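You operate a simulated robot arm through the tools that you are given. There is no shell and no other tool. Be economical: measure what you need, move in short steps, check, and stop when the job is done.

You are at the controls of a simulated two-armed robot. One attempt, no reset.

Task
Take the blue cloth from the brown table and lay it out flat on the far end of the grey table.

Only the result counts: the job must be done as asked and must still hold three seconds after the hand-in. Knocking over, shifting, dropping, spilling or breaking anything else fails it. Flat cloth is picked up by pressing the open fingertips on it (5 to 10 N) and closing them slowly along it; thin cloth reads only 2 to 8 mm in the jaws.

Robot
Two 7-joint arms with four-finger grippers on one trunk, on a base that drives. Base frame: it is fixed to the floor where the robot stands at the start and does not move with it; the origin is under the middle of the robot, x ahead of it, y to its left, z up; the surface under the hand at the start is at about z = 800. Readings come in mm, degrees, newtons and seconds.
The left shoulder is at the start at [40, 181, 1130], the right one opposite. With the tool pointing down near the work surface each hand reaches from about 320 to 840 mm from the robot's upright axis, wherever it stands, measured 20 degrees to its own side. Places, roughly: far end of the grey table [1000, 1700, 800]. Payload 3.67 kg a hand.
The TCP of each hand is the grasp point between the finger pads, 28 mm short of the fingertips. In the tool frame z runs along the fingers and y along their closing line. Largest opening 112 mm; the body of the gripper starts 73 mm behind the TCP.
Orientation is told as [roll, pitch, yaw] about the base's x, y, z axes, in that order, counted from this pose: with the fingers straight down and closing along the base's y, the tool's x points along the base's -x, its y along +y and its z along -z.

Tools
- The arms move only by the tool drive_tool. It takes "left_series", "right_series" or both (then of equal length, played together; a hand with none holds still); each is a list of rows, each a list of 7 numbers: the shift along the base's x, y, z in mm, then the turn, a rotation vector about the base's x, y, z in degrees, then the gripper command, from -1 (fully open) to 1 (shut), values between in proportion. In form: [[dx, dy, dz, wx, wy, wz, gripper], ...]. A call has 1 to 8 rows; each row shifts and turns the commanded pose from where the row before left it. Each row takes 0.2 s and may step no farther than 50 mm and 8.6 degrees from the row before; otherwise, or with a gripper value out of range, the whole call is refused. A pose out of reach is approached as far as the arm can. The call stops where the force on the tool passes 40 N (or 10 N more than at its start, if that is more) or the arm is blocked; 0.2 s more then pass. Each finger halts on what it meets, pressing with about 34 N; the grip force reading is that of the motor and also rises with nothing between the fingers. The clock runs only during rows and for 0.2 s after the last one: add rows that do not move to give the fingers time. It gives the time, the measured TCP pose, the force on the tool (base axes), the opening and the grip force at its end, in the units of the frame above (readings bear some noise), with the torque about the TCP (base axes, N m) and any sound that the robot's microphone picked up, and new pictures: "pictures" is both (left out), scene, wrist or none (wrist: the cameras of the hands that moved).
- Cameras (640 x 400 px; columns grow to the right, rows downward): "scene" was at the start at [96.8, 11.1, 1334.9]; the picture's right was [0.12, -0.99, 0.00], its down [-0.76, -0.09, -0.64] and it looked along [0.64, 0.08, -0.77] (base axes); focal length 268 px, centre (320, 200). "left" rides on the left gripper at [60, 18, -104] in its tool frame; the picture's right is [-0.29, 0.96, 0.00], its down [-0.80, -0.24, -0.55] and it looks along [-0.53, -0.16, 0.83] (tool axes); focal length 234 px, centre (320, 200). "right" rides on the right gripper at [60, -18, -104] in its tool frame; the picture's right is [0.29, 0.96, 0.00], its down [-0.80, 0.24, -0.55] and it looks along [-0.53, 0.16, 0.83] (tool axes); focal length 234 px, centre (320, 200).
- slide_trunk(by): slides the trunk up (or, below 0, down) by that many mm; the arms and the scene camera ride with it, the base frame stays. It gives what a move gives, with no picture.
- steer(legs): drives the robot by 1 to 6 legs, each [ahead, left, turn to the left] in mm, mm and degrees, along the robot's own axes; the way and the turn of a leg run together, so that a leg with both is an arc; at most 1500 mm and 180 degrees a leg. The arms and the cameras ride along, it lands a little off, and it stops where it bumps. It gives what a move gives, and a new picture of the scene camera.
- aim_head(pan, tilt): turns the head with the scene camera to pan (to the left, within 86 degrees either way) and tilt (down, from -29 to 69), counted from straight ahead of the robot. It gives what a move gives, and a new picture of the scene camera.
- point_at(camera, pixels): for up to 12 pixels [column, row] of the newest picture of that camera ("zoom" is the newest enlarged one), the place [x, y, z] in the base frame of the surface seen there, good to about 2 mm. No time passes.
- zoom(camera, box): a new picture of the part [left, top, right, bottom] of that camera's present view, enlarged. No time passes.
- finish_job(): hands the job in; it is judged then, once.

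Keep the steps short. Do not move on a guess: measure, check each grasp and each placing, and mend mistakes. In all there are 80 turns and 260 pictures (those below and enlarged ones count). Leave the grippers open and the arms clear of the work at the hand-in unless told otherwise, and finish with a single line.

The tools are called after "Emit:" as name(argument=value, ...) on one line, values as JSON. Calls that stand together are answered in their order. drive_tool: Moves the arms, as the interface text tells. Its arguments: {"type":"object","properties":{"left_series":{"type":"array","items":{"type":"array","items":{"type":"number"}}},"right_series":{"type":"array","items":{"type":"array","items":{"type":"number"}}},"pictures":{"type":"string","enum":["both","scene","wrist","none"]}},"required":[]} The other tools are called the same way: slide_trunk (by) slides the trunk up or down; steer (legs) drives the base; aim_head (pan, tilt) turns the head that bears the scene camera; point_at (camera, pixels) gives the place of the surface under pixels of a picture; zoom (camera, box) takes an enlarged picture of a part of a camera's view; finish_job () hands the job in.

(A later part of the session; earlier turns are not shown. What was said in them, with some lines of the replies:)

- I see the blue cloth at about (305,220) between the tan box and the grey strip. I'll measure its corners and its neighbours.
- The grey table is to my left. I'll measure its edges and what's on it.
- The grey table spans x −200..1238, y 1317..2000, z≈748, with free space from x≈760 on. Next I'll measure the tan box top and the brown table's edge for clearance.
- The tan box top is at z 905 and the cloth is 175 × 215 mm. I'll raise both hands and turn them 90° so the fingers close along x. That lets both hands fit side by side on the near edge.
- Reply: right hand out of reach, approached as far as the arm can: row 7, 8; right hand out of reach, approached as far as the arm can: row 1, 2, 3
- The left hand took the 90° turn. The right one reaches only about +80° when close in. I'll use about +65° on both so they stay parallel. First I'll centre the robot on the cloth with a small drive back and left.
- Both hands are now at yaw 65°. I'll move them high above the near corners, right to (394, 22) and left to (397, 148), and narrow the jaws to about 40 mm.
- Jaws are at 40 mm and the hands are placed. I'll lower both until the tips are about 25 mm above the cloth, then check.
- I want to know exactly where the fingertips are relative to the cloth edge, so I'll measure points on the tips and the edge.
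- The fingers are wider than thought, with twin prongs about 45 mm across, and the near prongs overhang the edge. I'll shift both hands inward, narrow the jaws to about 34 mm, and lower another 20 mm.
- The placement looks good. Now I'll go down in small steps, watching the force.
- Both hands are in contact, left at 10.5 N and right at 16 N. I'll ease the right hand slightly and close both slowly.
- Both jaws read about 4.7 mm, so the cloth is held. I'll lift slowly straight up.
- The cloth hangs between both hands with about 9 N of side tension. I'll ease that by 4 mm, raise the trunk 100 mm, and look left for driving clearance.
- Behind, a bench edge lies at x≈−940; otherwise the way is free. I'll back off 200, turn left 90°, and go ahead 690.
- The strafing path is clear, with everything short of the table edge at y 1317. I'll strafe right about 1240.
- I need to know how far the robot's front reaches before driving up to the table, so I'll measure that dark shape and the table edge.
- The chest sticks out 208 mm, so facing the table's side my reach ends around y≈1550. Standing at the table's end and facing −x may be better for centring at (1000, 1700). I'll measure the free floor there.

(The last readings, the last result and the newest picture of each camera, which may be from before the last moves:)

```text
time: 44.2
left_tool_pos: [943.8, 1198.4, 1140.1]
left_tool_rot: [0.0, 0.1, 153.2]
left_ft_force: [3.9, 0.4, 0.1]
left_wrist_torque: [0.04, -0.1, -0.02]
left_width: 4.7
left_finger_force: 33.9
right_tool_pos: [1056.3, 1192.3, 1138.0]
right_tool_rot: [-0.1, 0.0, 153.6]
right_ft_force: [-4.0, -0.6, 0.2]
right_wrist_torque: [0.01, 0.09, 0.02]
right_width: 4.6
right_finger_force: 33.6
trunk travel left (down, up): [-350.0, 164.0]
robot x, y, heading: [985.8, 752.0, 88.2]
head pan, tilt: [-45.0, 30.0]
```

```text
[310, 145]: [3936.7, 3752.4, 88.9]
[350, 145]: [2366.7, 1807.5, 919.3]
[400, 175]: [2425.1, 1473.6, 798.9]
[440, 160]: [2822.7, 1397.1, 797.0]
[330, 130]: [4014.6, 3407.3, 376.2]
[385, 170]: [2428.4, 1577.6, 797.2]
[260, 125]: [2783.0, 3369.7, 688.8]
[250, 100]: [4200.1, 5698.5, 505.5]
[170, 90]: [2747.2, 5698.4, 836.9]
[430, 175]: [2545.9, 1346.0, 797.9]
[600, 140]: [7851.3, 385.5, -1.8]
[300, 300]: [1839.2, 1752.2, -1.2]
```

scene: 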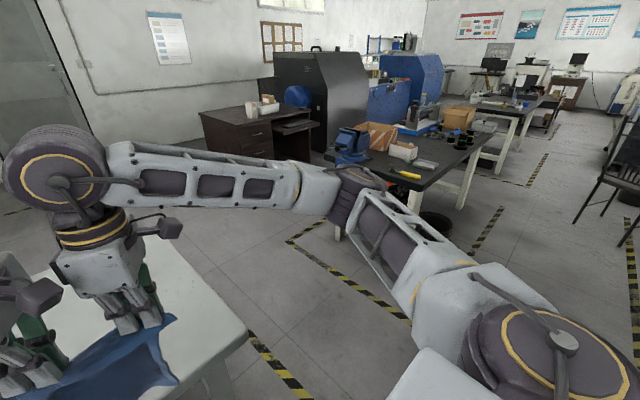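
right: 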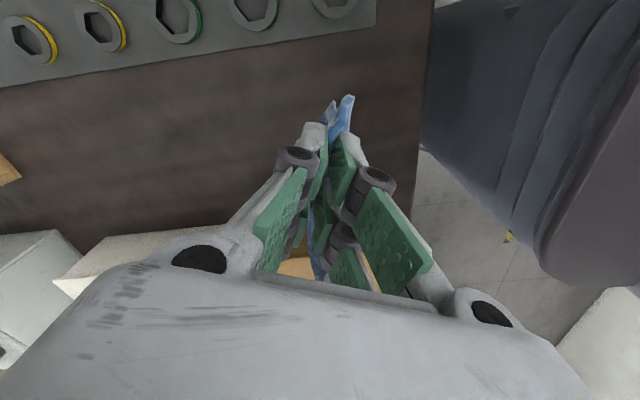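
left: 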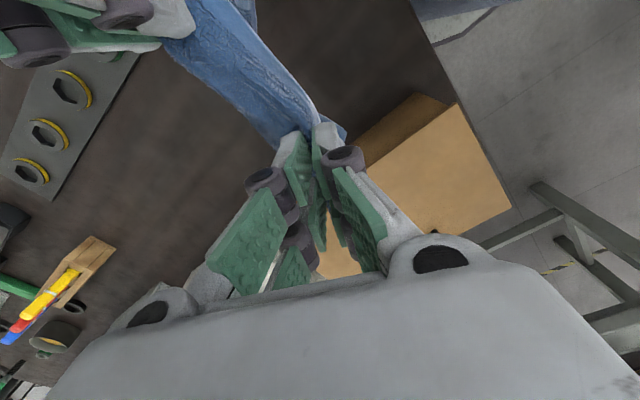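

The neighbouring bench starts at x≈2330, so there's room at the table's end. I'll strafe right to x≈1780 and turn left to face −x.

Emit:
steer(legs=[[120, -790, 0], [0, 0, 91.8]])

Emit:
aim_head(pan=-40, tilt=40)

```text
time: 52.8
left_tool_pos: [1326.0, 794.0, 1139.6]
left_tool_rot: [0.0, 0.0, -116.6]
left_ft_force: [-1.4, 4.6, 0.8]
left_wrist_torque: [0.13, -0.01, -0.07]
left_width: 4.5
left_finger_force: 33.9
right_tool_pos: [1331.8, 905.0, 1138.7]
right_tool_rot: [-0.1, 0.0, -115.8]
right_ft_force: [0.6, -5.1, 0.9]
right_wrist_torque: [-0.13, -0.04, -0.08]
right_width: 4.6
right_finger_force: 34.0
trunk travel left (down, up): [-350.0, 164.0]
robot x, y, heading: [1776.7, 833.6, 178.4]
head pan, tilt: [-45.0, 30.0]
```

scene: 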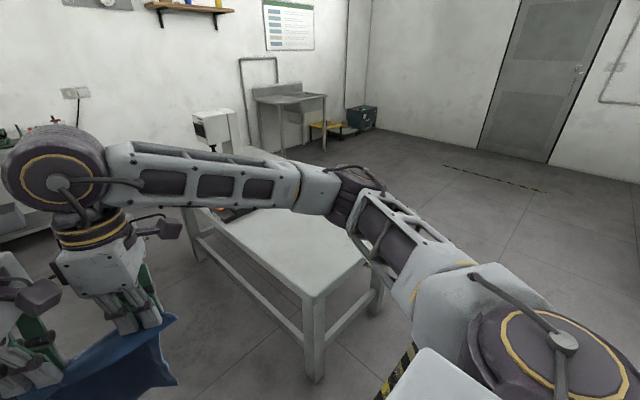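

```text
time: 53.5
left_tool_pos: [1327.6, 792.5, 1141.6]
left_tool_rot: [0.0, -0.1, -116.5]
left_ft_force: [-1.4, 4.2, -0.2]
left_wrist_torque: [0.07, 0.04, -0.06]
left_width: 4.7
left_finger_force: 34.2
right_tool_pos: [1332.0, 904.1, 1138.9]
right_tool_rot: [-0.1, 0.1, -115.9]
right_ft_force: [1.0, -4.0, -0.1]
right_wrist_torque: [-0.14, -0.03, -0.07]
right_width: 4.7
right_finger_force: 33.9
trunk travel left (down, up): [-350.0, 164.0]
robot x, y, heading: [1777.0, 831.8, 178.6]
head pan, tilt: [-40.0, 40.0]
```

scene: 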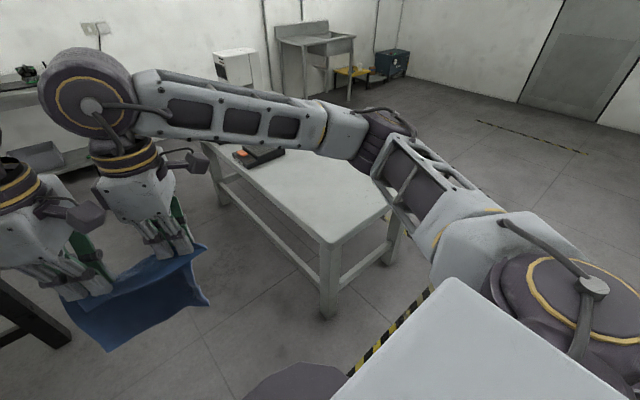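

Facing −x. I'll strafe right 830 to line up with the table's end, with a slight heading correction.

Emit:
steer(legs=[[0, -830, 1.4]])

Emit:
aim_head(pan=0, tilt=50)

```text
time: 58.1
left_tool_pos: [1346.4, 1633.8, 1141.2]
left_tool_rot: [0.0, 0.1, -116.2]
left_ft_force: [-0.1, 3.8, 1.2]
left_wrist_torque: [0.11, 0.01, -0.07]
left_width: 4.7
left_finger_force: 34.5
right_tool_pos: [1351.0, 1744.5, 1137.8]
right_tool_rot: [-0.1, 0.0, -115.6]
right_ft_force: [0.2, -3.7, -0.1]
right_wrist_torque: [-0.13, -0.04, -0.06]
right_width: 4.5
right_finger_force: 34.1
trunk travel left (down, up): [-350.0, 164.0]
robot x, y, heading: [1795.4, 1678.7, 178.9]
head pan, tilt: [-40.0, 40.0]
```

scene: 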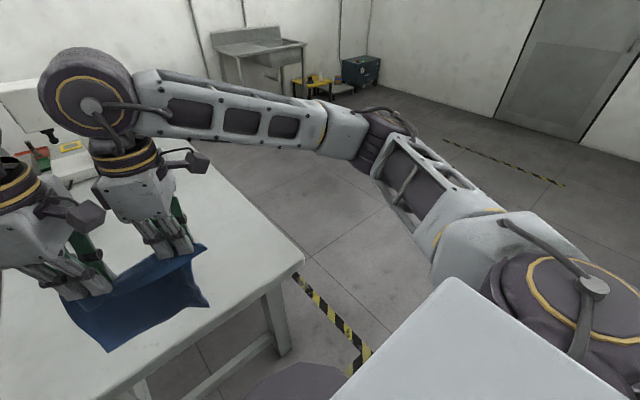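

```text
time: 59.2
left_tool_pos: [1346.7, 1632.4, 1140.2]
left_tool_rot: [0.0, 0.0, -116.1]
left_ft_force: [-0.3, 4.1, -1.1]
left_wrist_torque: [0.1, 0.0, -0.05]
left_width: 4.4
left_finger_force: 34.0
right_tool_pos: [1350.4, 1745.4, 1138.0]
right_tool_rot: [-0.1, 0.0, -115.7]
right_ft_force: [0.9, -4.1, -0.8]
right_wrist_torque: [-0.13, 0.0, -0.09]
right_width: 4.4
right_finger_force: 33.7
trunk travel left (down, up): [-350.0, 164.0]
robot x, y, heading: [1795.2, 1678.0, 178.8]
head pan, tilt: [0.0, 50.0]
```

scene: 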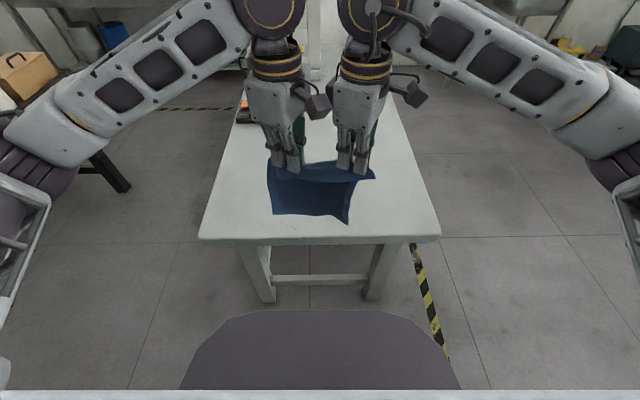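

Emit:
point_at(camera="scene", pixels=[[320, 238], [204, 236], [438, 233], [245, 118], [255, 180], [390, 130]])

Emit:
steer(legs=[[265, 0, 1.0]])

```text
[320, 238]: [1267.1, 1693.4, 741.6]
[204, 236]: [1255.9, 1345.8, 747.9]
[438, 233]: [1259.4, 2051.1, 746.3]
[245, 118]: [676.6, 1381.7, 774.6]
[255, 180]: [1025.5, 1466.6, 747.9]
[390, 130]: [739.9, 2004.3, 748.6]
```

```text
time: 61.1
left_tool_pos: [1082.8, 1625.9, 1141.5]
left_tool_rot: [0.0, 0.0, -114.9]
left_ft_force: [-1.0, 4.2, 0.0]
left_wrist_torque: [0.1, 0.02, -0.04]
left_width: 4.4
left_finger_force: 34.0
right_tool_pos: [1084.4, 1738.2, 1137.7]
right_tool_rot: [-0.1, 0.1, -114.3]
right_ft_force: [1.9, -4.7, -0.2]
right_wrist_torque: [-0.12, -0.04, -0.09]
right_width: 4.8
right_finger_force: 34.1
trunk travel left (down, up): [-350.0, 164.0]
robot x, y, heading: [1528.6, 1679.0, -180.2]
head pan, tilt: [0.0, 50.0]
```

scene: 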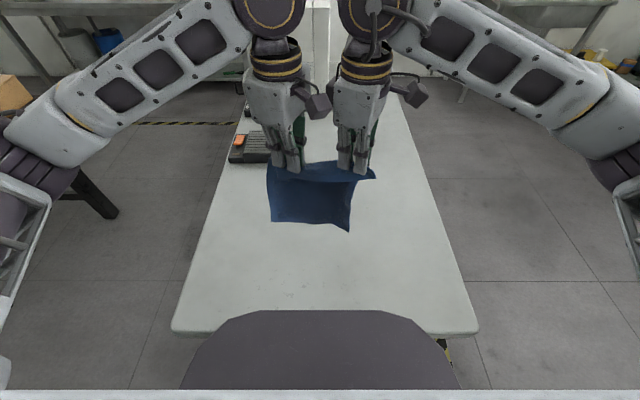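

I'm in place at the table's end. I'll lower the trunk 150 mm so the cloth's lower edge hangs about 55 mm above the table.

Emit:
slide_trunk(by=-150)

Emit:
drive_tool(left_series=[[-20, 0, 0, 0, 0, 0, 1], [-20, 0, 0, 0, 0, 0, 1]], right_series=[[-20, 0, 0, 0, 0, 0, 1], [-20, 0, 0, 0, 0, 0, 1]], pictures="scene")

```text
time: 62.9
left_tool_pos: [1081.3, 1625.3, 992.6]
left_tool_rot: [0.0, 0.0, -114.9]
left_ft_force: [-0.5, 3.7, 0.1]
left_wrist_torque: [0.08, 0.03, -0.08]
left_width: 4.6
left_finger_force: 34.1
right_tool_pos: [1083.8, 1737.2, 989.0]
right_tool_rot: [-0.1, 0.0, -114.3]
right_ft_force: [0.9, -4.1, 0.2]
right_wrist_torque: [-0.08, 0.01, -0.06]
right_width: 4.8
right_finger_force: 34.4
trunk travel left (down, up): [-200.0, 314.0]
robot x, y, heading: [1528.5, 1681.0, -179.8]
head pan, tilt: [0.0, 50.0]
```

```text
time: 63.5
left_tool_pos: [1042.2, 1626.9, 991.8]
left_tool_rot: [0.0, -0.1, -114.9]
left_ft_force: [-0.3, 3.2, 0.7]
left_wrist_torque: [0.06, 0.02, -0.1]
left_width: 4.6
left_finger_force: 33.7
right_tool_pos: [1042.0, 1735.9, 989.1]
right_tool_rot: [-0.1, 0.1, -114.4]
right_ft_force: [0.5, -3.3, 0.3]
right_wrist_torque: [-0.08, -0.01, -0.05]
right_width: 4.4
right_finger_force: 33.8
trunk travel left (down, up): [-200.0, 314.0]
robot x, y, heading: [1530.7, 1682.1, -180.0]
head pan, tilt: [0.0, 50.0]
```

scene: 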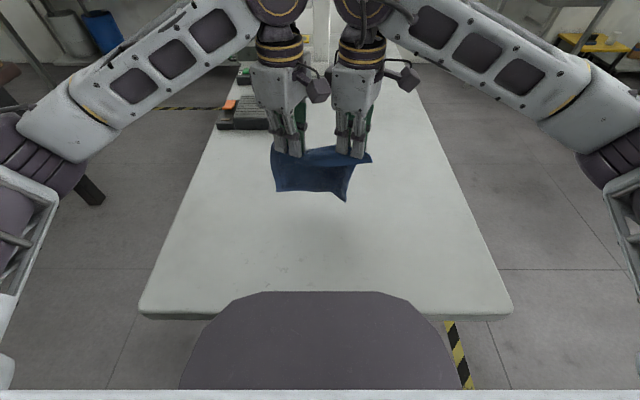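

Fine so far. I'll probe farther in short steps.

Emit:
drive_tool(left_series=[[-15, 0, 0, 0, 0, 0, 1], [-15, 0, 0, 0, 0, 0, 1]], right_series=[[-15, 0, 0, 0, 0, 0, 1], [-15, 0, 0, 0, 0, 0, 1]], pictures="none")

Emit:
drive_tool(left_series=[[-15, 0, 0, 0, 0, 0, 1]], right_series=[[-15, 0, 0, 0, 0, 0, 1]], pictures="none")

```text
time: 64.1
left_tool_pos: [1011.1, 1626.0, 992.5]
left_tool_rot: [-0.1, 0.0, -115.0]
left_ft_force: [0.8, 2.9, -0.1]
left_wrist_torque: [0.1, -0.04, -0.13]
left_width: 4.4
left_finger_force: 33.7
right_tool_pos: [1027.6, 1737.9, 989.2]
right_tool_rot: [0.0, 0.0, -114.3]
right_ft_force: [0.3, -1.9, 0.5]
right_wrist_torque: [-0.08, 0.01, -0.11]
right_width: 4.5
right_finger_force: 34.0
right hand out of reach, approached as far as the arm can: row 2
trunk travel left (down, up): [-200.0, 314.0]
robot x, y, heading: [1525.5, 1679.1, -179.6]
head pan, tilt: [0.0, 50.0]
```

```text
time: 64.5
left_tool_pos: [996.4, 1625.4, 992.6]
left_tool_rot: [0.0, 0.0, -114.9]
left_ft_force: [-0.9, 5.0, 0.6]
left_wrist_torque: [0.14, -0.22, -0.09]
left_width: 4.7
left_finger_force: 33.7
right_tool_pos: [1027.3, 1737.5, 988.8]
right_tool_rot: [0.0, -0.1, -114.4]
right_ft_force: [-0.5, -6.8, 0.2]
right_wrist_torque: [-0.12, 0.15, -0.12]
right_width: 4.8
right_finger_force: 34.2
right hand out of reach, approached as far as the arm can: row 1
trunk travel left (down, up): [-200.0, 314.0]
robot x, y, heading: [1525.2, 1681.0, -180.1]
head pan, tilt: [0.0, 50.0]
```

The right hand stops 500 mm ahead at this yaw, and the left is now 30 mm farther. I'll turn both hands clockwise to match the slant, which also frees more reach.

Emit:
drive_tool(left_series=[[0, 0, 0, 0, 0, -8, 1], [0, 0, 0, 0, 0, -8, 1]], right_series=[[0, 0, 0, 0, 0, -8, 1], [0, 0, 0, 0, 0, -8, 1]], pictures="scene")

```text
time: 65.1
left_tool_pos: [996.9, 1625.9, 991.5]
left_tool_rot: [-0.1, 0.1, -131.0]
left_ft_force: [0.1, 10.8, -2.3]
left_wrist_torque: [0.26, -0.05, 0.22]
left_width: 4.5
left_finger_force: 33.6
right_tool_pos: [1028.0, 1737.3, 988.9]
right_tool_rot: [-0.1, -0.1, -130.4]
right_ft_force: [-0.6, -10.3, 0.3]
right_wrist_torque: [-0.29, 0.0, 0.21]
right_width: 4.6
right_finger_force: 33.5
trunk travel left (down, up): [-200.0, 314.0]
robot x, y, heading: [1526.7, 1682.7, -179.8]
head pan, tilt: [0.0, 50.0]
```

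scene: 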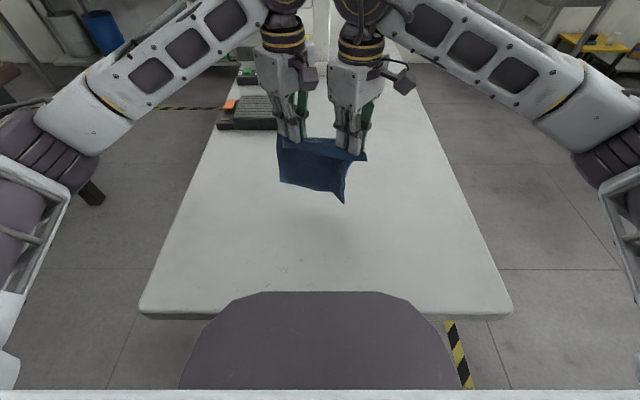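

The cloth tracks the slant, with 10 N of tension. I'll ease 4 mm and go farther ahead.

Emit:
drive_tool(left_series=[[0, 2, 0, 0, 0, 0, 1], [-13, 0, 0, 0, 0, 0, 1], [-13, 0, 0, 0, 0, 0, 1]], right_series=[[0, -2, 0, 0, 0, 0, 1], [-13, 0, 0, 0, 0, 0, 1], [-13, 0, 0, 0, 0, 0, 1]], pictures="none")

Emit:
drive_tool(left_series=[[-13, 0, 0, 0, 0, 0, 1], [-13, 0, 0, 0, 0, 0, 1]], right_series=[[-13, 0, 0, 0, 0, 0, 1], [-13, 0, 0, 0, 0, 0, 1]], pictures="none")

```text
time: 65.9
left_tool_pos: [971.2, 1626.2, 991.4]
left_tool_rot: [0.1, 0.0, -130.9]
left_ft_force: [-0.7, 3.7, -0.7]
left_wrist_torque: [0.11, -0.02, 0.14]
left_width: 4.4
left_finger_force: 33.9
right_tool_pos: [1002.2, 1734.3, 987.6]
right_tool_rot: [-0.2, 0.0, -130.4]
right_ft_force: [0.4, -3.8, -0.1]
right_wrist_torque: [-0.12, 0.01, 0.1]
right_width: 4.6
right_finger_force: 34.6
trunk travel left (down, up): [-200.0, 314.0]
robot x, y, heading: [1529.7, 1684.0, -179.7]
head pan, tilt: [0.0, 50.0]
```

```text
time: 66.5
left_tool_pos: [942.7, 1627.0, 990.7]
left_tool_rot: [0.2, 0.0, -131.0]
left_ft_force: [0.3, 2.5, -0.4]
left_wrist_torque: [0.08, 0.01, 0.09]
left_width: 4.5
left_finger_force: 33.2
right_tool_pos: [975.9, 1733.6, 985.8]
right_tool_rot: [0.0, -0.1, -130.3]
right_ft_force: [0.3, -1.9, -0.5]
right_wrist_torque: [-0.05, 0.01, 0.14]
right_width: 4.7
right_finger_force: 33.8
trunk travel left (down, up): [-200.0, 314.0]
robot x, y, heading: [1527.4, 1678.1, -180.0]
head pan, tilt: [0.0, 50.0]
```

Emit:
drive_tool(left_series=[[-12, 0, 0, 0, 0, 0, 1], [-12, 0, 0, 0, 0, 0, 1]], right_series=[[-12, 0, 0, 0, 0, 0, 1], [-12, 0, 0, 0, 0, 0, 1]], pictures="scene")

Emit:
zoom(camera="scene", box=[240, 80, 400, 220])

```text
time: 67.1
left_tool_pos: [920.9, 1627.1, 992.5]
left_tool_rot: [0.0, 0.0, -130.9]
left_ft_force: [1.5, 3.2, -0.3]
left_wrist_torque: [0.06, -0.01, 0.12]
left_width: 4.4
left_finger_force: 33.9
right_tool_pos: [951.6, 1735.7, 986.8]
right_tool_rot: [-0.1, 0.0, -130.3]
right_ft_force: [-1.0, -4.0, 0.5]
right_wrist_torque: [-0.12, 0.01, 0.14]
right_width: 4.7
right_finger_force: 34.1
trunk travel left (down, up): [-200.0, 314.0]
robot x, y, heading: [1529.3, 1680.9, -179.8]
head pan, tilt: [0.0, 50.0]
```

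scene: 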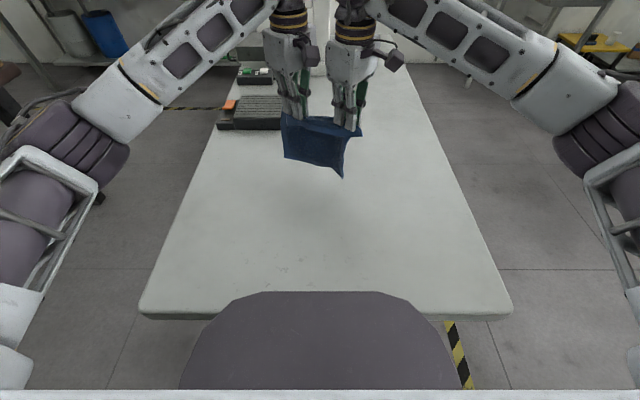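

```text
2.86 times, centred on (320, 150) of scene
```

zoom: 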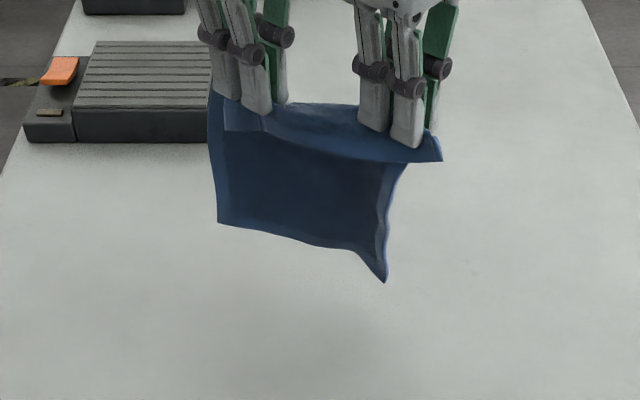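

The cloth hangs square between the hands. I'll measure its lower edge and the table under it.

Emit:
point_at(camera="zoom", pixels=[[222, 218], [290, 232], [350, 245], [383, 272], [300, 180], [225, 110], [425, 155], [310, 330], [205, 130]])

```text
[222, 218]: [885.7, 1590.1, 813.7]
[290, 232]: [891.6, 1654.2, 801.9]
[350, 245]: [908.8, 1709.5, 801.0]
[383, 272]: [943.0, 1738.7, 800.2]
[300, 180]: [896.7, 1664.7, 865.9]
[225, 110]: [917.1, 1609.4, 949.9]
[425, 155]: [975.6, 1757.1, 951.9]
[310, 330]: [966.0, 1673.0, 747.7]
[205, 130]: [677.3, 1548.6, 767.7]
```

The lower edge is at about 800 and the table at 748. I'll lower until the edge touches, then begin moving back and down on an arc so the cloth rolls out flat.

Emit:
drive_tool(left_series=[[0, 0, -25, 0, 0, 0, 1], [0, 0, -25, 0, 0, 0, 1], [0, 0, 0, 0, 0, 0, 1], [0, 0, 0, 0, 0, 0, 1], [13, -3.6, -4, 0, 0, 0, 1], [13, -3.6, -4, 0, 0, 0, 1], [12.4, -3.6, -6, 0, 0, 0, 1], [0, 0, 0, 0, 0, 0, 1]], right_series=[[0, 0, -25, 0, 0, 0, 1], [0, 0, -22, 0, 0, 0, 1], [0, 0, 0, 0, 0, 0, 1], [0, 0, 0, 0, 0, 0, 1], [13, -3.6, -4, 0, 0, 0, 1], [13, -3.6, -4, 0, 0, 0, 1], [12.4, -3.6, -6, 0, 0, 0, 1], [0, 0, 0, 0, 0, 0, 1]], pictures="scene")

Emit:
zoom(camera="scene", box=[240, 80, 400, 220])

```text
time: 68.9
left_tool_pos: [959.4, 1619.3, 927.2]
left_tool_rot: [0.1, 0.1, -130.9]
left_ft_force: [-0.1, 0.5, -0.9]
left_wrist_torque: [0.03, 0.01, 0.11]
left_width: 4.6
left_finger_force: 33.9
right_tool_pos: [988.5, 1724.8, 923.8]
right_tool_rot: [-0.1, 0.0, -130.4]
right_ft_force: [0.1, -1.8, 0.1]
right_wrist_torque: [-0.05, 0.01, 0.1]
right_width: 4.6
right_finger_force: 33.8
trunk travel left (down, up): [-200.0, 314.0]
robot x, y, heading: [1527.6, 1681.8, -180.2]
head pan, tilt: [0.0, 50.0]
```

scene: 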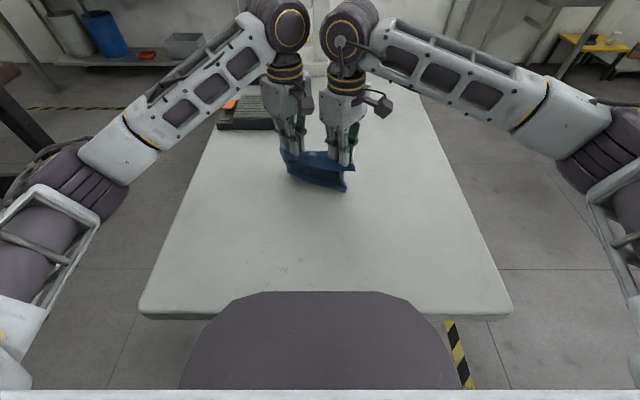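

```text
2.86 times, centred on (320, 150) of scene
```

zoom: 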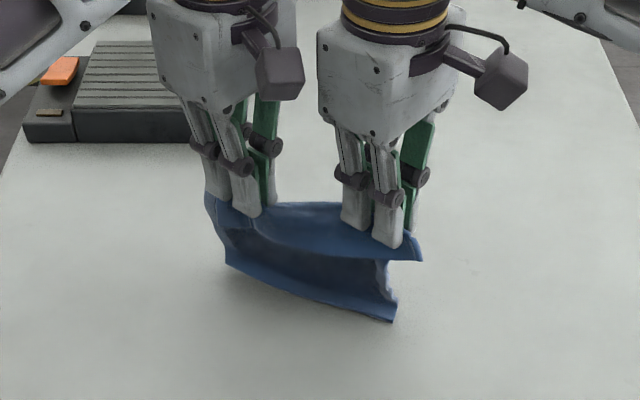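

Emit:
point_at(camera="zoom", pixels=[[230, 262], [310, 292], [390, 318], [300, 262], [350, 270], [300, 240], [240, 235], [415, 255], [290, 275]])

Emit:
zoom(camera="right", box=[100, 0, 540, 300])

Emit:
zoom(camera="left", box=[0, 0, 440, 300])

```text
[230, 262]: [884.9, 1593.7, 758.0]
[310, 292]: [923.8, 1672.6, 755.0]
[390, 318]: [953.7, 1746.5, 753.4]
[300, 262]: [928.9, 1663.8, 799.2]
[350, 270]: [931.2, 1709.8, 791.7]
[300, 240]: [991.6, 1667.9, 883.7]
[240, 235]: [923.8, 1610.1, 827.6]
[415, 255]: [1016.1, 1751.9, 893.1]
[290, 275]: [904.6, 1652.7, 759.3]
```

```text
1.33 times, centred on (320, 150) of right
```

zoom: 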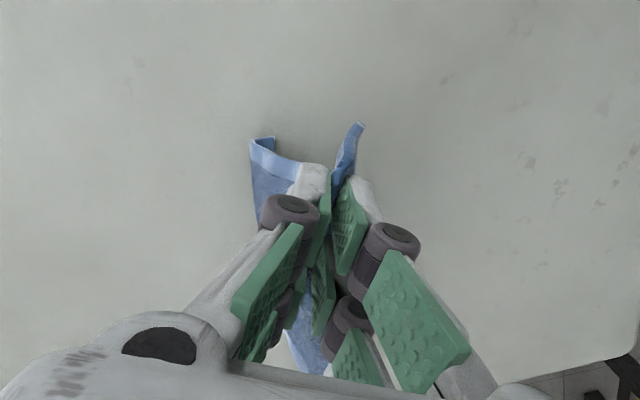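

```text
1.33 times, centred on (220, 150) of left
```

zoom: 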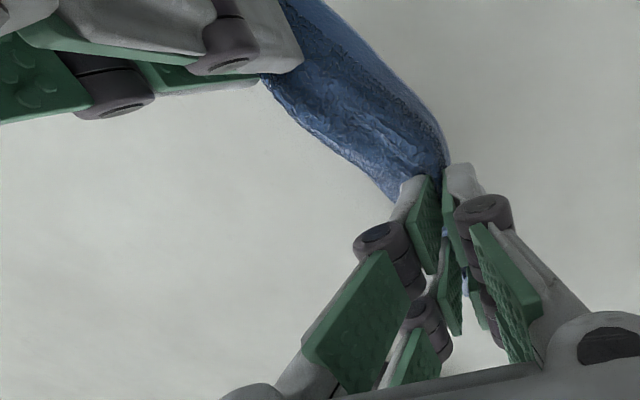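

The lower edge lies on the table about 50 mm beyond the hands, so it's leaning the right way. I'll continue the arc back and down.

Emit:
drive_tool(left_series=[[20.6, -5.8, -8, 0, 0, 0, 1], [20.6, -5.8, -10, 0, 0, 0, 1], [15, -4.2, -14, 0, 0, 0, 1], [15, -4.2, -15, 0, 0, 0, 1], [9, -2.6, -14, 0, 0, 0, 1], [9, -2.6, -15, 0, 0, 0, 1], [0, 0, 0, 0, 0, 0, 1]], right_series=[[20.6, -5.8, -8, 0, 0, 0, 1], [20.6, -5.8, -9, 0, 0, 0, 1], [15, -4.2, -14, 0, 0, 0, 1], [15, -4.2, -15, 0, 0, 0, 1], [9, -2.6, -14, 0, 0, 0, 1], [9, -2.6, -14, 0, 0, 0, 1], [0, 0, 0, 0, 0, 0, 1]], pictures="scene")

Emit:
zoom(camera="scene", box=[240, 80, 400, 220])

```text
time: 70.5
left_tool_pos: [1046.8, 1591.0, 853.5]
left_tool_rot: [0.0, 0.0, -130.9]
left_ft_force: [0.2, 3.9, 0.0]
left_wrist_torque: [0.07, 0.01, 0.13]
left_width: 4.8
left_finger_force: 33.5
right_tool_pos: [1077.1, 1699.5, 851.6]
right_tool_rot: [0.0, 0.0, -130.3]
right_ft_force: [-0.4, -4.8, 0.6]
right_wrist_torque: [-0.08, 0.03, 0.16]
right_width: 4.4
right_finger_force: 33.6
trunk travel left (down, up): [-200.0, 314.0]
robot x, y, heading: [1531.7, 1681.6, -179.6]
head pan, tilt: [0.0, 50.0]
```

scene: 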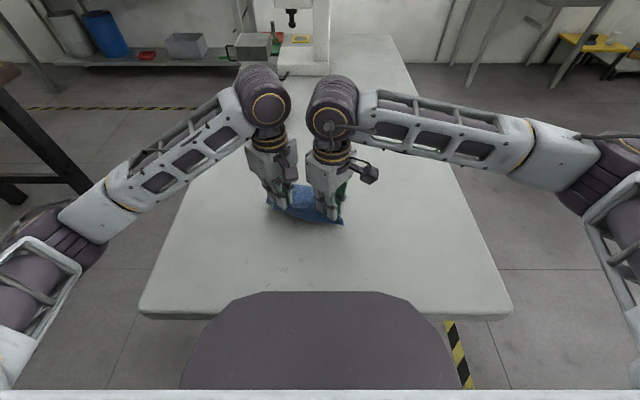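

```text
2.86 times, centred on (320, 150) of scene
```

zoom: 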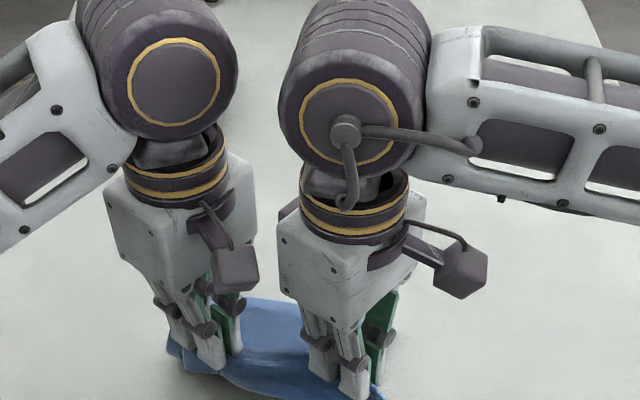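

The cloth trails out beyond the hands. I'll continue down near the table.

Emit:
drive_tool(left_series=[[5.5, -1.5, -13, 0, 0, 0, 1], [5, -1.5, -13, 0, 0, 0, 1], [3, -0.8, -12, 0, 0, 0, 1], [3, -0.8, -12, 0, 0, 0, 1], [2, -0.5, -10, 0, 0, 0, 1], [1, 0, -4, 0, 0, 0, 1], [0, 0, 0, 0, 0, 0, 1]], right_series=[[5.5, -1.5, -13, 0, 0, 0, 1], [5, -1.5, -13, 0, 0, 0, 1], [3, -0.8, -12, 0, 0, 0, 1], [3, -0.8, -12, 0, 0, 0, 1], [2, -0.5, -8, 0, 0, 0, 1], [1, 0, -4, 0, 0, 0, 1], [0, 0, 0, 0, 0, 0, 1]], pictures="both")

Emit:
zoom(camera="scene", box=[240, 130, 400, 250])

```text
time: 72.1
left_tool_pos: [1069.6, 1587.3, 789.8]
left_tool_rot: [0.0, 0.0, -130.9]
left_ft_force: [0.7, 1.7, 0.5]
left_wrist_torque: [0.07, 0.0, 0.12]
left_width: 4.5
left_finger_force: 33.9
right_tool_pos: [1099.0, 1693.6, 790.1]
right_tool_rot: [-0.1, -0.1, -130.3]
right_ft_force: [-0.7, -1.5, 0.8]
right_wrist_torque: [-0.06, -0.02, 0.11]
right_width: 4.8
right_finger_force: 34.1
trunk travel left (down, up): [-200.0, 314.0]
robot x, y, heading: [1528.5, 1681.7, -180.0]
head pan, tilt: [0.0, 50.0]
```

scene: 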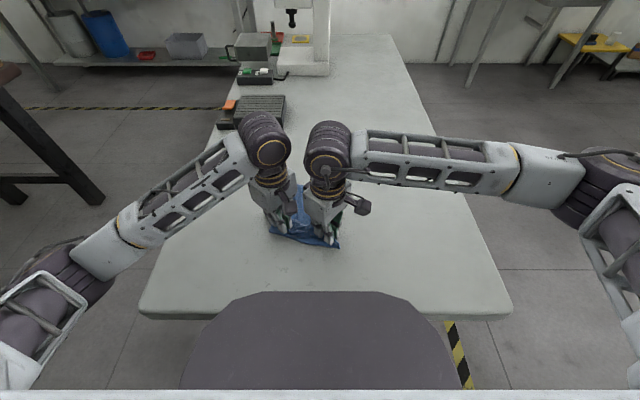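
right: 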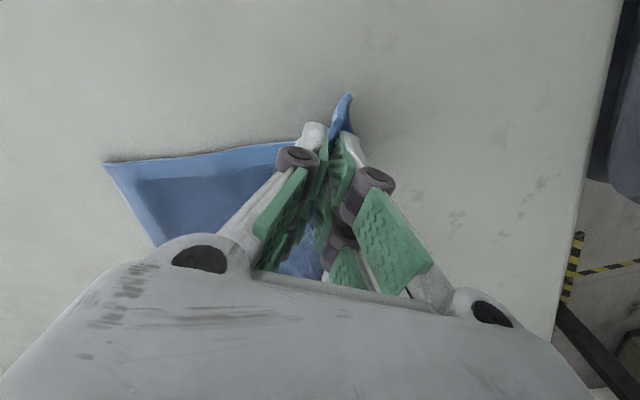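
left: 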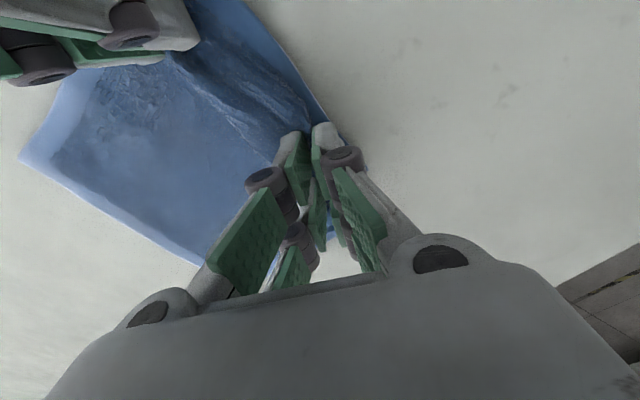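

```text
3.33 times, centred on (320, 190) of scene
```

zoom: 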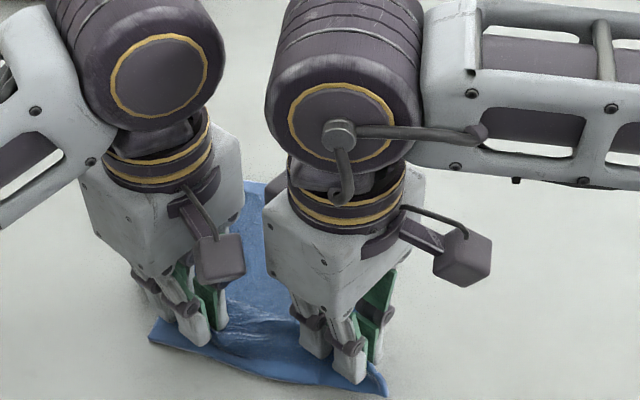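

The cloth is laid out behind the fingers. I'll go down the last bit with a slight pull back and watch the force.

Emit:
drive_tool(left_series=[[2, -0.5, -4, 0, 0, 0, 1], [2, -0.5, -4, 0, 0, 0, 1], [0, 0, -2, 0, 0, 0, 1], [0, 0, 0, 0, 0, 0, 1]], right_series=[[2, -0.5, -4, 0, 0, 0, 1], [2, -0.5, -4, 0, 0, 0, 1], [0, 0, -2, 0, 0, 0, 1], [0, 0, 0, 0, 0, 0, 1]], pictures="none")

```text
time: 73.1
left_tool_pos: [1072.8, 1586.6, 780.1]
left_tool_rot: [-0.3, -0.1, -131.0]
left_ft_force: [-5.0, 4.9, 27.8]
left_wrist_torque: [0.11, 0.54, 0.06]
left_width: 4.7
left_finger_force: 33.9
right_tool_pos: [1104.0, 1693.9, 781.4]
right_tool_rot: [-0.2, -0.4, -130.4]
right_ft_force: [-4.3, -6.8, 19.8]
right_wrist_torque: [-0.34, 0.13, 0.11]
right_width: 4.5
right_finger_force: 34.1
trunk travel left (down, up): [-200.0, 314.0]
robot x, y, heading: [1528.5, 1679.6, -179.8]
head pan, tilt: [0.0, 50.0]
```

Contact is made at 28 and 20 N, too firm. I'll ease about 1.5 mm and then open slowly to spread the gathered bits.

Emit:
drive_tool(left_series=[[0, 0, 1.5, 0, 0, 0, 1], [0, 0, 0, 0, 0, 0, 1]], right_series=[[0, 0, 1, 0, 0, 0, 1], [0, 0, 0, 0, 0, 0, 1]], pictures="none")

Emit:
drive_tool(left_series=[[0, 0, 0, 0, 0, 0, 0.92], [0, 0, 0, 0, 0, 0, 0.84], [0, 0, 0, 0, 0, 0, 0.76], [0, 0, 0, 0, 0, 0, 0.68], [0, 0, 0, 0, 0, 0, 0.6], [0, 0, 0, 0, 0, 0, 0.52], [0, 0, 0, 0, 0, 0, 0.42], [0, 0, 0, 0, 0, 0, 0.36]], right_series=[[0, 0, 0, 0, 0, 0, 0.92], [0, 0, 0, 0, 0, 0, 0.84], [0, 0, 0, 0, 0, 0, 0.76], [0, 0, 0, 0, 0, 0, 0.68], [0, 0, 0, 0, 0, 0, 0.6], [0, 0, 0, 0, 0, 0, 0.52], [0, 0, 0, 0, 0, 0, 0.42], [0, 0, 0, 0, 0, 0, 0.36]], pictures="both")

Emit:
zoom(camera="scene", box=[240, 130, 400, 250])

```text
time: 73.7
left_tool_pos: [1071.7, 1586.8, 781.4]
left_tool_rot: [-0.1, -0.1, -130.9]
left_ft_force: [-4.2, 7.1, 25.0]
left_wrist_torque: [0.11, 0.43, 0.08]
left_width: 4.5
left_finger_force: 33.5
right_tool_pos: [1105.7, 1693.7, 782.7]
right_tool_rot: [-0.2, 0.0, -130.3]
right_ft_force: [-5.7, -7.6, 18.9]
right_wrist_torque: [-0.35, 0.12, 0.12]
right_width: 4.5
right_finger_force: 34.0
trunk travel left (down, up): [-200.0, 314.0]
robot x, y, heading: [1527.6, 1678.6, -179.8]
head pan, tilt: [0.0, 50.0]
```

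```text
time: 75.5
left_tool_pos: [1071.4, 1586.1, 780.2]
left_tool_rot: [0.1, 0.0, -130.9]
left_ft_force: [-0.9, -0.1, 14.7]
left_wrist_torque: [-0.1, 0.04, 0.02]
left_width: 35.6
left_finger_force: 0.0
right_tool_pos: [1105.1, 1694.8, 781.4]
right_tool_rot: [-0.2, -0.1, -130.4]
right_ft_force: [0.6, 0.3, 3.6]
right_wrist_torque: [-0.03, -0.01, 0.02]
right_width: 35.5
right_finger_force: 0.1
trunk travel left (down, up): [-200.0, 314.0]
robot x, y, heading: [1528.5, 1679.0, -179.7]
head pan, tilt: [0.0, 50.0]
```

scene: 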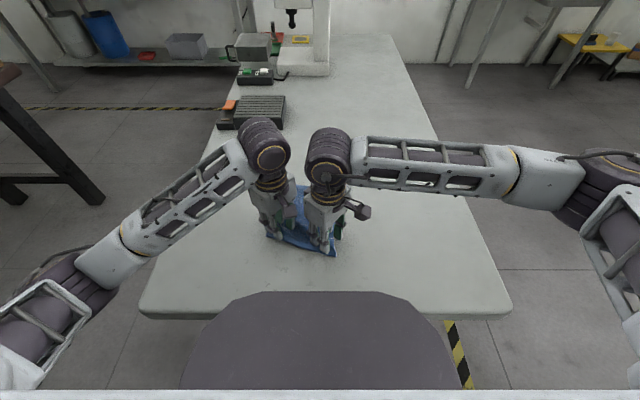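
right: 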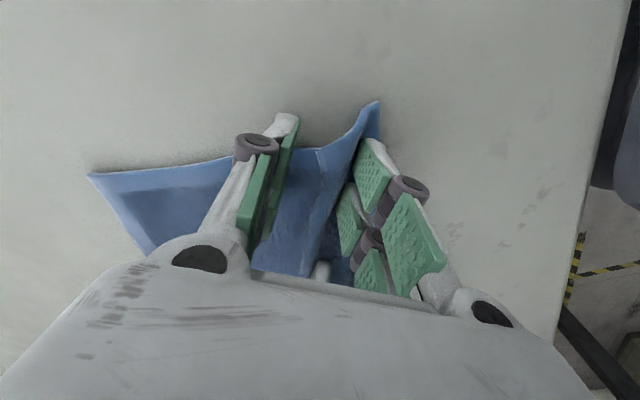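
left: 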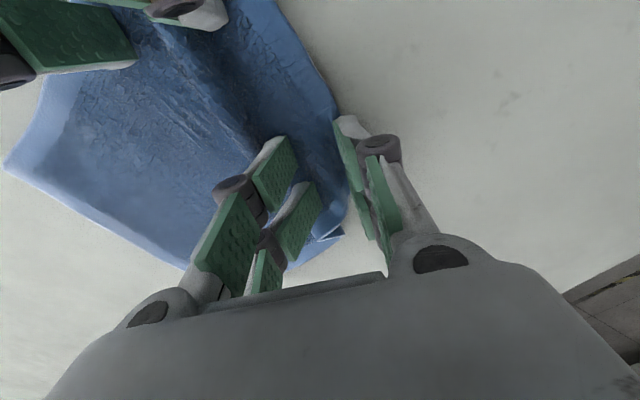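

```text
3.33 times, centred on (320, 190) of scene
```

zoom: 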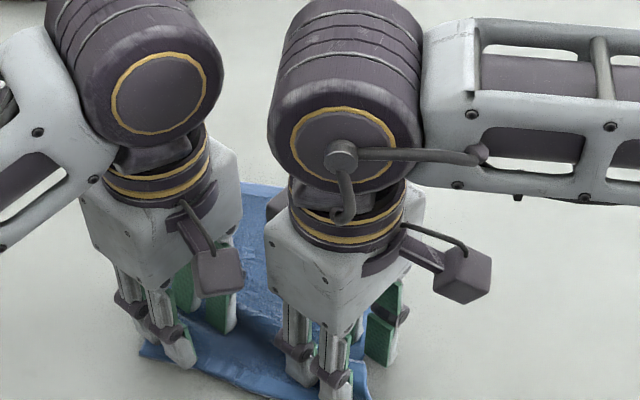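

Released, with the jaws at 35 mm. Now I'll lift both hands slowly straight up and look.

Emit:
drive_tool(left_series=[[0, 0, 3, 0, 0, 0, 0.3], [0, 0, 6, 0, 0, 0, 0.2], [0, 0, 15, 0, 0, 0, 0.2], [0, 0, 40, 0, 0, 0, 0.2], [0, 0, 45, 0, 0, 0, 0.2], [0, 0, 45, 0, 0, 0, 0.2], [0, 0, 45, 0, 0, 0, 0.2], [0, 0, 0, 0, 0, 0, 0.2]], right_series=[[0, 0, 3, 0, 0, 0, 0.3], [0, 0, 6, 0, 0, 0, 0.2], [0, 0, 15, 0, 0, 0, 0.2], [0, 0, 40, 0, 0, 0, 0.2], [0, 0, 45, 0, 0, 0, 0.2], [0, 0, 45, 0, 0, 0, 0.2], [0, 0, 45, 0, 0, 0, 0.2], [0, 0, 0, 0, 0, 0, 0.2]], pictures="both")

Emit:
zoom(camera="scene", box=[240, 110, 400, 260])

```text
time: 77.3
left_tool_pos: [1075.1, 1586.0, 977.8]
left_tool_rot: [0.2, 0.1, -130.9]
left_ft_force: [0.8, -0.2, -1.1]
left_wrist_torque: [0.0, 0.0, 0.01]
left_width: 44.7
left_finger_force: 0.1
right_tool_pos: [1100.6, 1694.3, 980.9]
right_tool_rot: [-0.1, 0.0, -130.3]
right_ft_force: [-0.2, -0.4, 0.9]
right_wrist_torque: [0.03, 0.0, 0.0]
right_width: 44.6
right_finger_force: 0.0
trunk travel left (down, up): [-200.0, 314.0]
robot x, y, heading: [1525.4, 1681.9, -180.2]
head pan, tilt: [0.0, 50.0]
```

scene: 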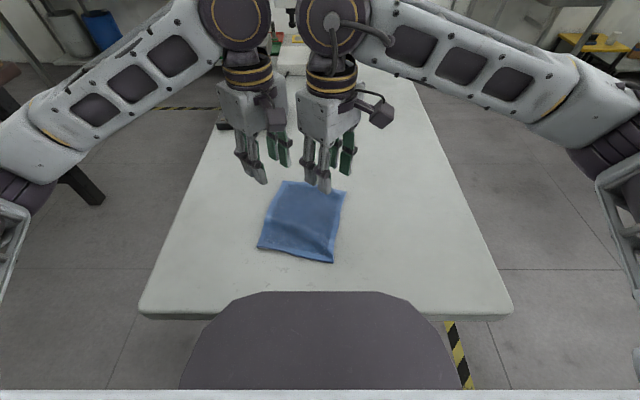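
right: 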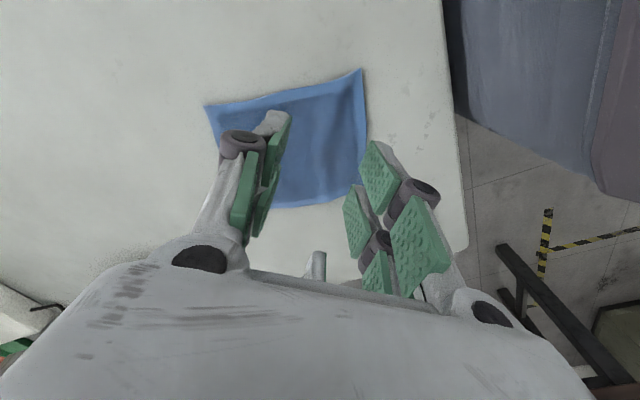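
left: 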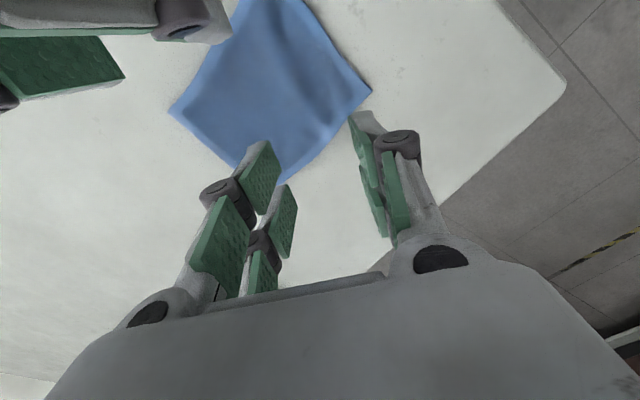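

```text
2.67 times, centred on (320, 185) of scene
```

zoom: 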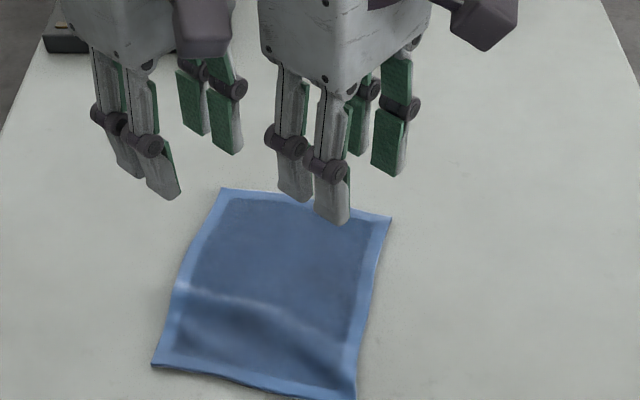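

The cloth is laid out, with only a soft wave near the close edge. I'll measure corners and heights.

Emit:
point_at(camera="zoom", pixels=[[224, 191], [388, 218], [352, 394], [155, 362], [200, 293], [260, 300], [320, 325], [250, 335], [300, 365], [260, 376], [180, 320], [290, 240]])

```text
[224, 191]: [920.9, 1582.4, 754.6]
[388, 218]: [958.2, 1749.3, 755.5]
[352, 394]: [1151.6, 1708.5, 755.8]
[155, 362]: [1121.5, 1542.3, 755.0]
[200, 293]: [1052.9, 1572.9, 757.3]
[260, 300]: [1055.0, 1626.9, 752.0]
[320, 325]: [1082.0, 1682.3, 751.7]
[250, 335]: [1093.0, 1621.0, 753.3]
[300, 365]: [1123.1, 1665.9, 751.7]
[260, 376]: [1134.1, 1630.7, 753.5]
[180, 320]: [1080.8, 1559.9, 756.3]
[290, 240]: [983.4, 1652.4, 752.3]
```

Centre is about (1038, 1645), heights 752–757, but the right side measures a bit short. I'll raise the hands out of view and inspect the wave.

Emit:
drive_tool(left_series=[[20, -40, 20, 0, 0, 0, 0.2], [20, -40, 20, 0, 0, 0, 0.2], [0, -40, 20, 0, 0, 0, 0.2], [0, -40, 0, 0, 0, 0, 0.2]], right_series=[[0, 40, 20, 0, 0, 0, 0.2], [0, 40, 20, 0, 0, 0, 0.2], [0, 40, 20, 0, 0, 0, 0.2], [0, 40, 0, 0, 0, 0, 0.2]], pictures="scene")

Emit:
zoom(camera="scene", box=[240, 165, 360, 275])

```text
time: 78.3
left_tool_pos: [1112.2, 1426.6, 1036.8]
left_tool_rot: [0.0, 0.0, -130.8]
left_ft_force: [0.2, 0.3, 0.4]
left_wrist_torque: [-0.02, -0.01, -0.02]
left_width: 44.9
left_finger_force: 0.0
right_tool_pos: [1103.6, 1853.9, 1040.6]
right_tool_rot: [0.0, 0.0, -130.3]
right_ft_force: [0.5, 0.0, 0.0]
right_wrist_torque: [0.01, 0.01, -0.02]
right_width: 44.8
right_finger_force: 0.1
trunk travel left (down, up): [-200.0, 314.0]
robot x, y, heading: [1531.0, 1685.2, -180.0]
head pan, tilt: [0.0, 50.0]
```

scene: 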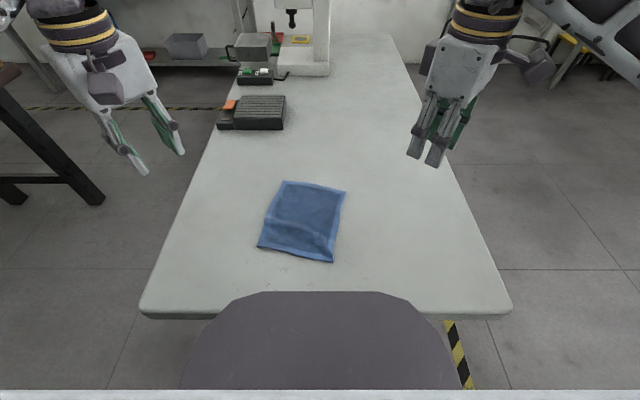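

```text
3.64 times, centred on (300, 220) of scene
```

zoom: 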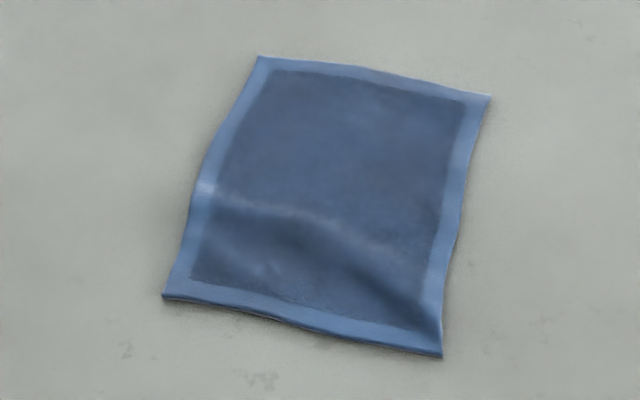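

Emit:
point_at(camera="zoom", pixels=[[259, 58], [488, 96], [441, 355], [165, 296], [205, 188], [270, 200], [340, 230], [400, 260], [270, 260], [330, 290], [430, 300], [340, 130]])

```text
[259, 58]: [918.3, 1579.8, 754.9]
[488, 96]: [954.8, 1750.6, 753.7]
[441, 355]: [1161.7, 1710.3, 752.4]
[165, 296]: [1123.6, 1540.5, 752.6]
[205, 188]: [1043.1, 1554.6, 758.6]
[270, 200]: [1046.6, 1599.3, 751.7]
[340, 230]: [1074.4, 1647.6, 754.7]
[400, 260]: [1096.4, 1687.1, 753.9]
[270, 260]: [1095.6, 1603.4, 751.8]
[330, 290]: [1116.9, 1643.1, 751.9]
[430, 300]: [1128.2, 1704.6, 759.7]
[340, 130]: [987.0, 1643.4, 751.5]
```

The cloth measures 209–211 × 174–175 mm, essentially full size. It lies within 8 mm of the table and is entirely on the tabletop. I'll open the grippers fully with the hands clear and check once more.

Emit:
drive_tool(left_series=[[0, -20, 20, 0, 0, 0, -0.4], [0, 0, 0, 0, 0, 0, -1], [0, 0, 0, 0, 0, 0, -1], [0, 0, 0, 0, 0, 0, -1], [0, 0, 0, 0, 0, 0, -1]], right_series=[[0, 20, 20, 0, 0, 0, -0.4], [0, 0, 0, 0, 0, 0, -1], [0, 0, 0, 0, 0, 0, -1], [0, 0, 0, 0, 0, 0, -1], [0, 0, 0, 0, 0, 0, -1]], pictures="scene")

```text
time: 79.5
left_tool_pos: [1110.5, 1406.3, 1057.4]
left_tool_rot: [0.0, 0.0, -130.8]
left_ft_force: [-0.2, 0.6, -0.3]
left_wrist_torque: [0.0, 0.0, 0.03]
left_width: 112.2
left_finger_force: 0.1
right_tool_pos: [1102.7, 1872.1, 1061.0]
right_tool_rot: [0.0, 0.0, -130.2]
right_ft_force: [-0.3, 0.5, -0.1]
right_wrist_torque: [0.08, -0.01, -0.01]
right_width: 111.9
right_finger_force: 0.2
trunk travel left (down, up): [-200.0, 314.0]
robot x, y, heading: [1530.1, 1679.6, -179.9]
head pan, tilt: [0.0, 50.0]
```

scene: 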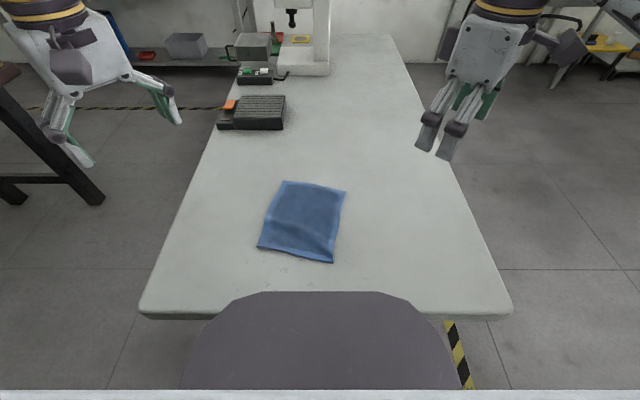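

The cloth lies still, the grippers are open and the arms are clear. Handing in.

Emit:
finish_job()

```text
The job is handed in.
```

The blue cloth is laid out flat on the far end of the grey table, with nothing else seen to move, the grippers open and the arms clear.
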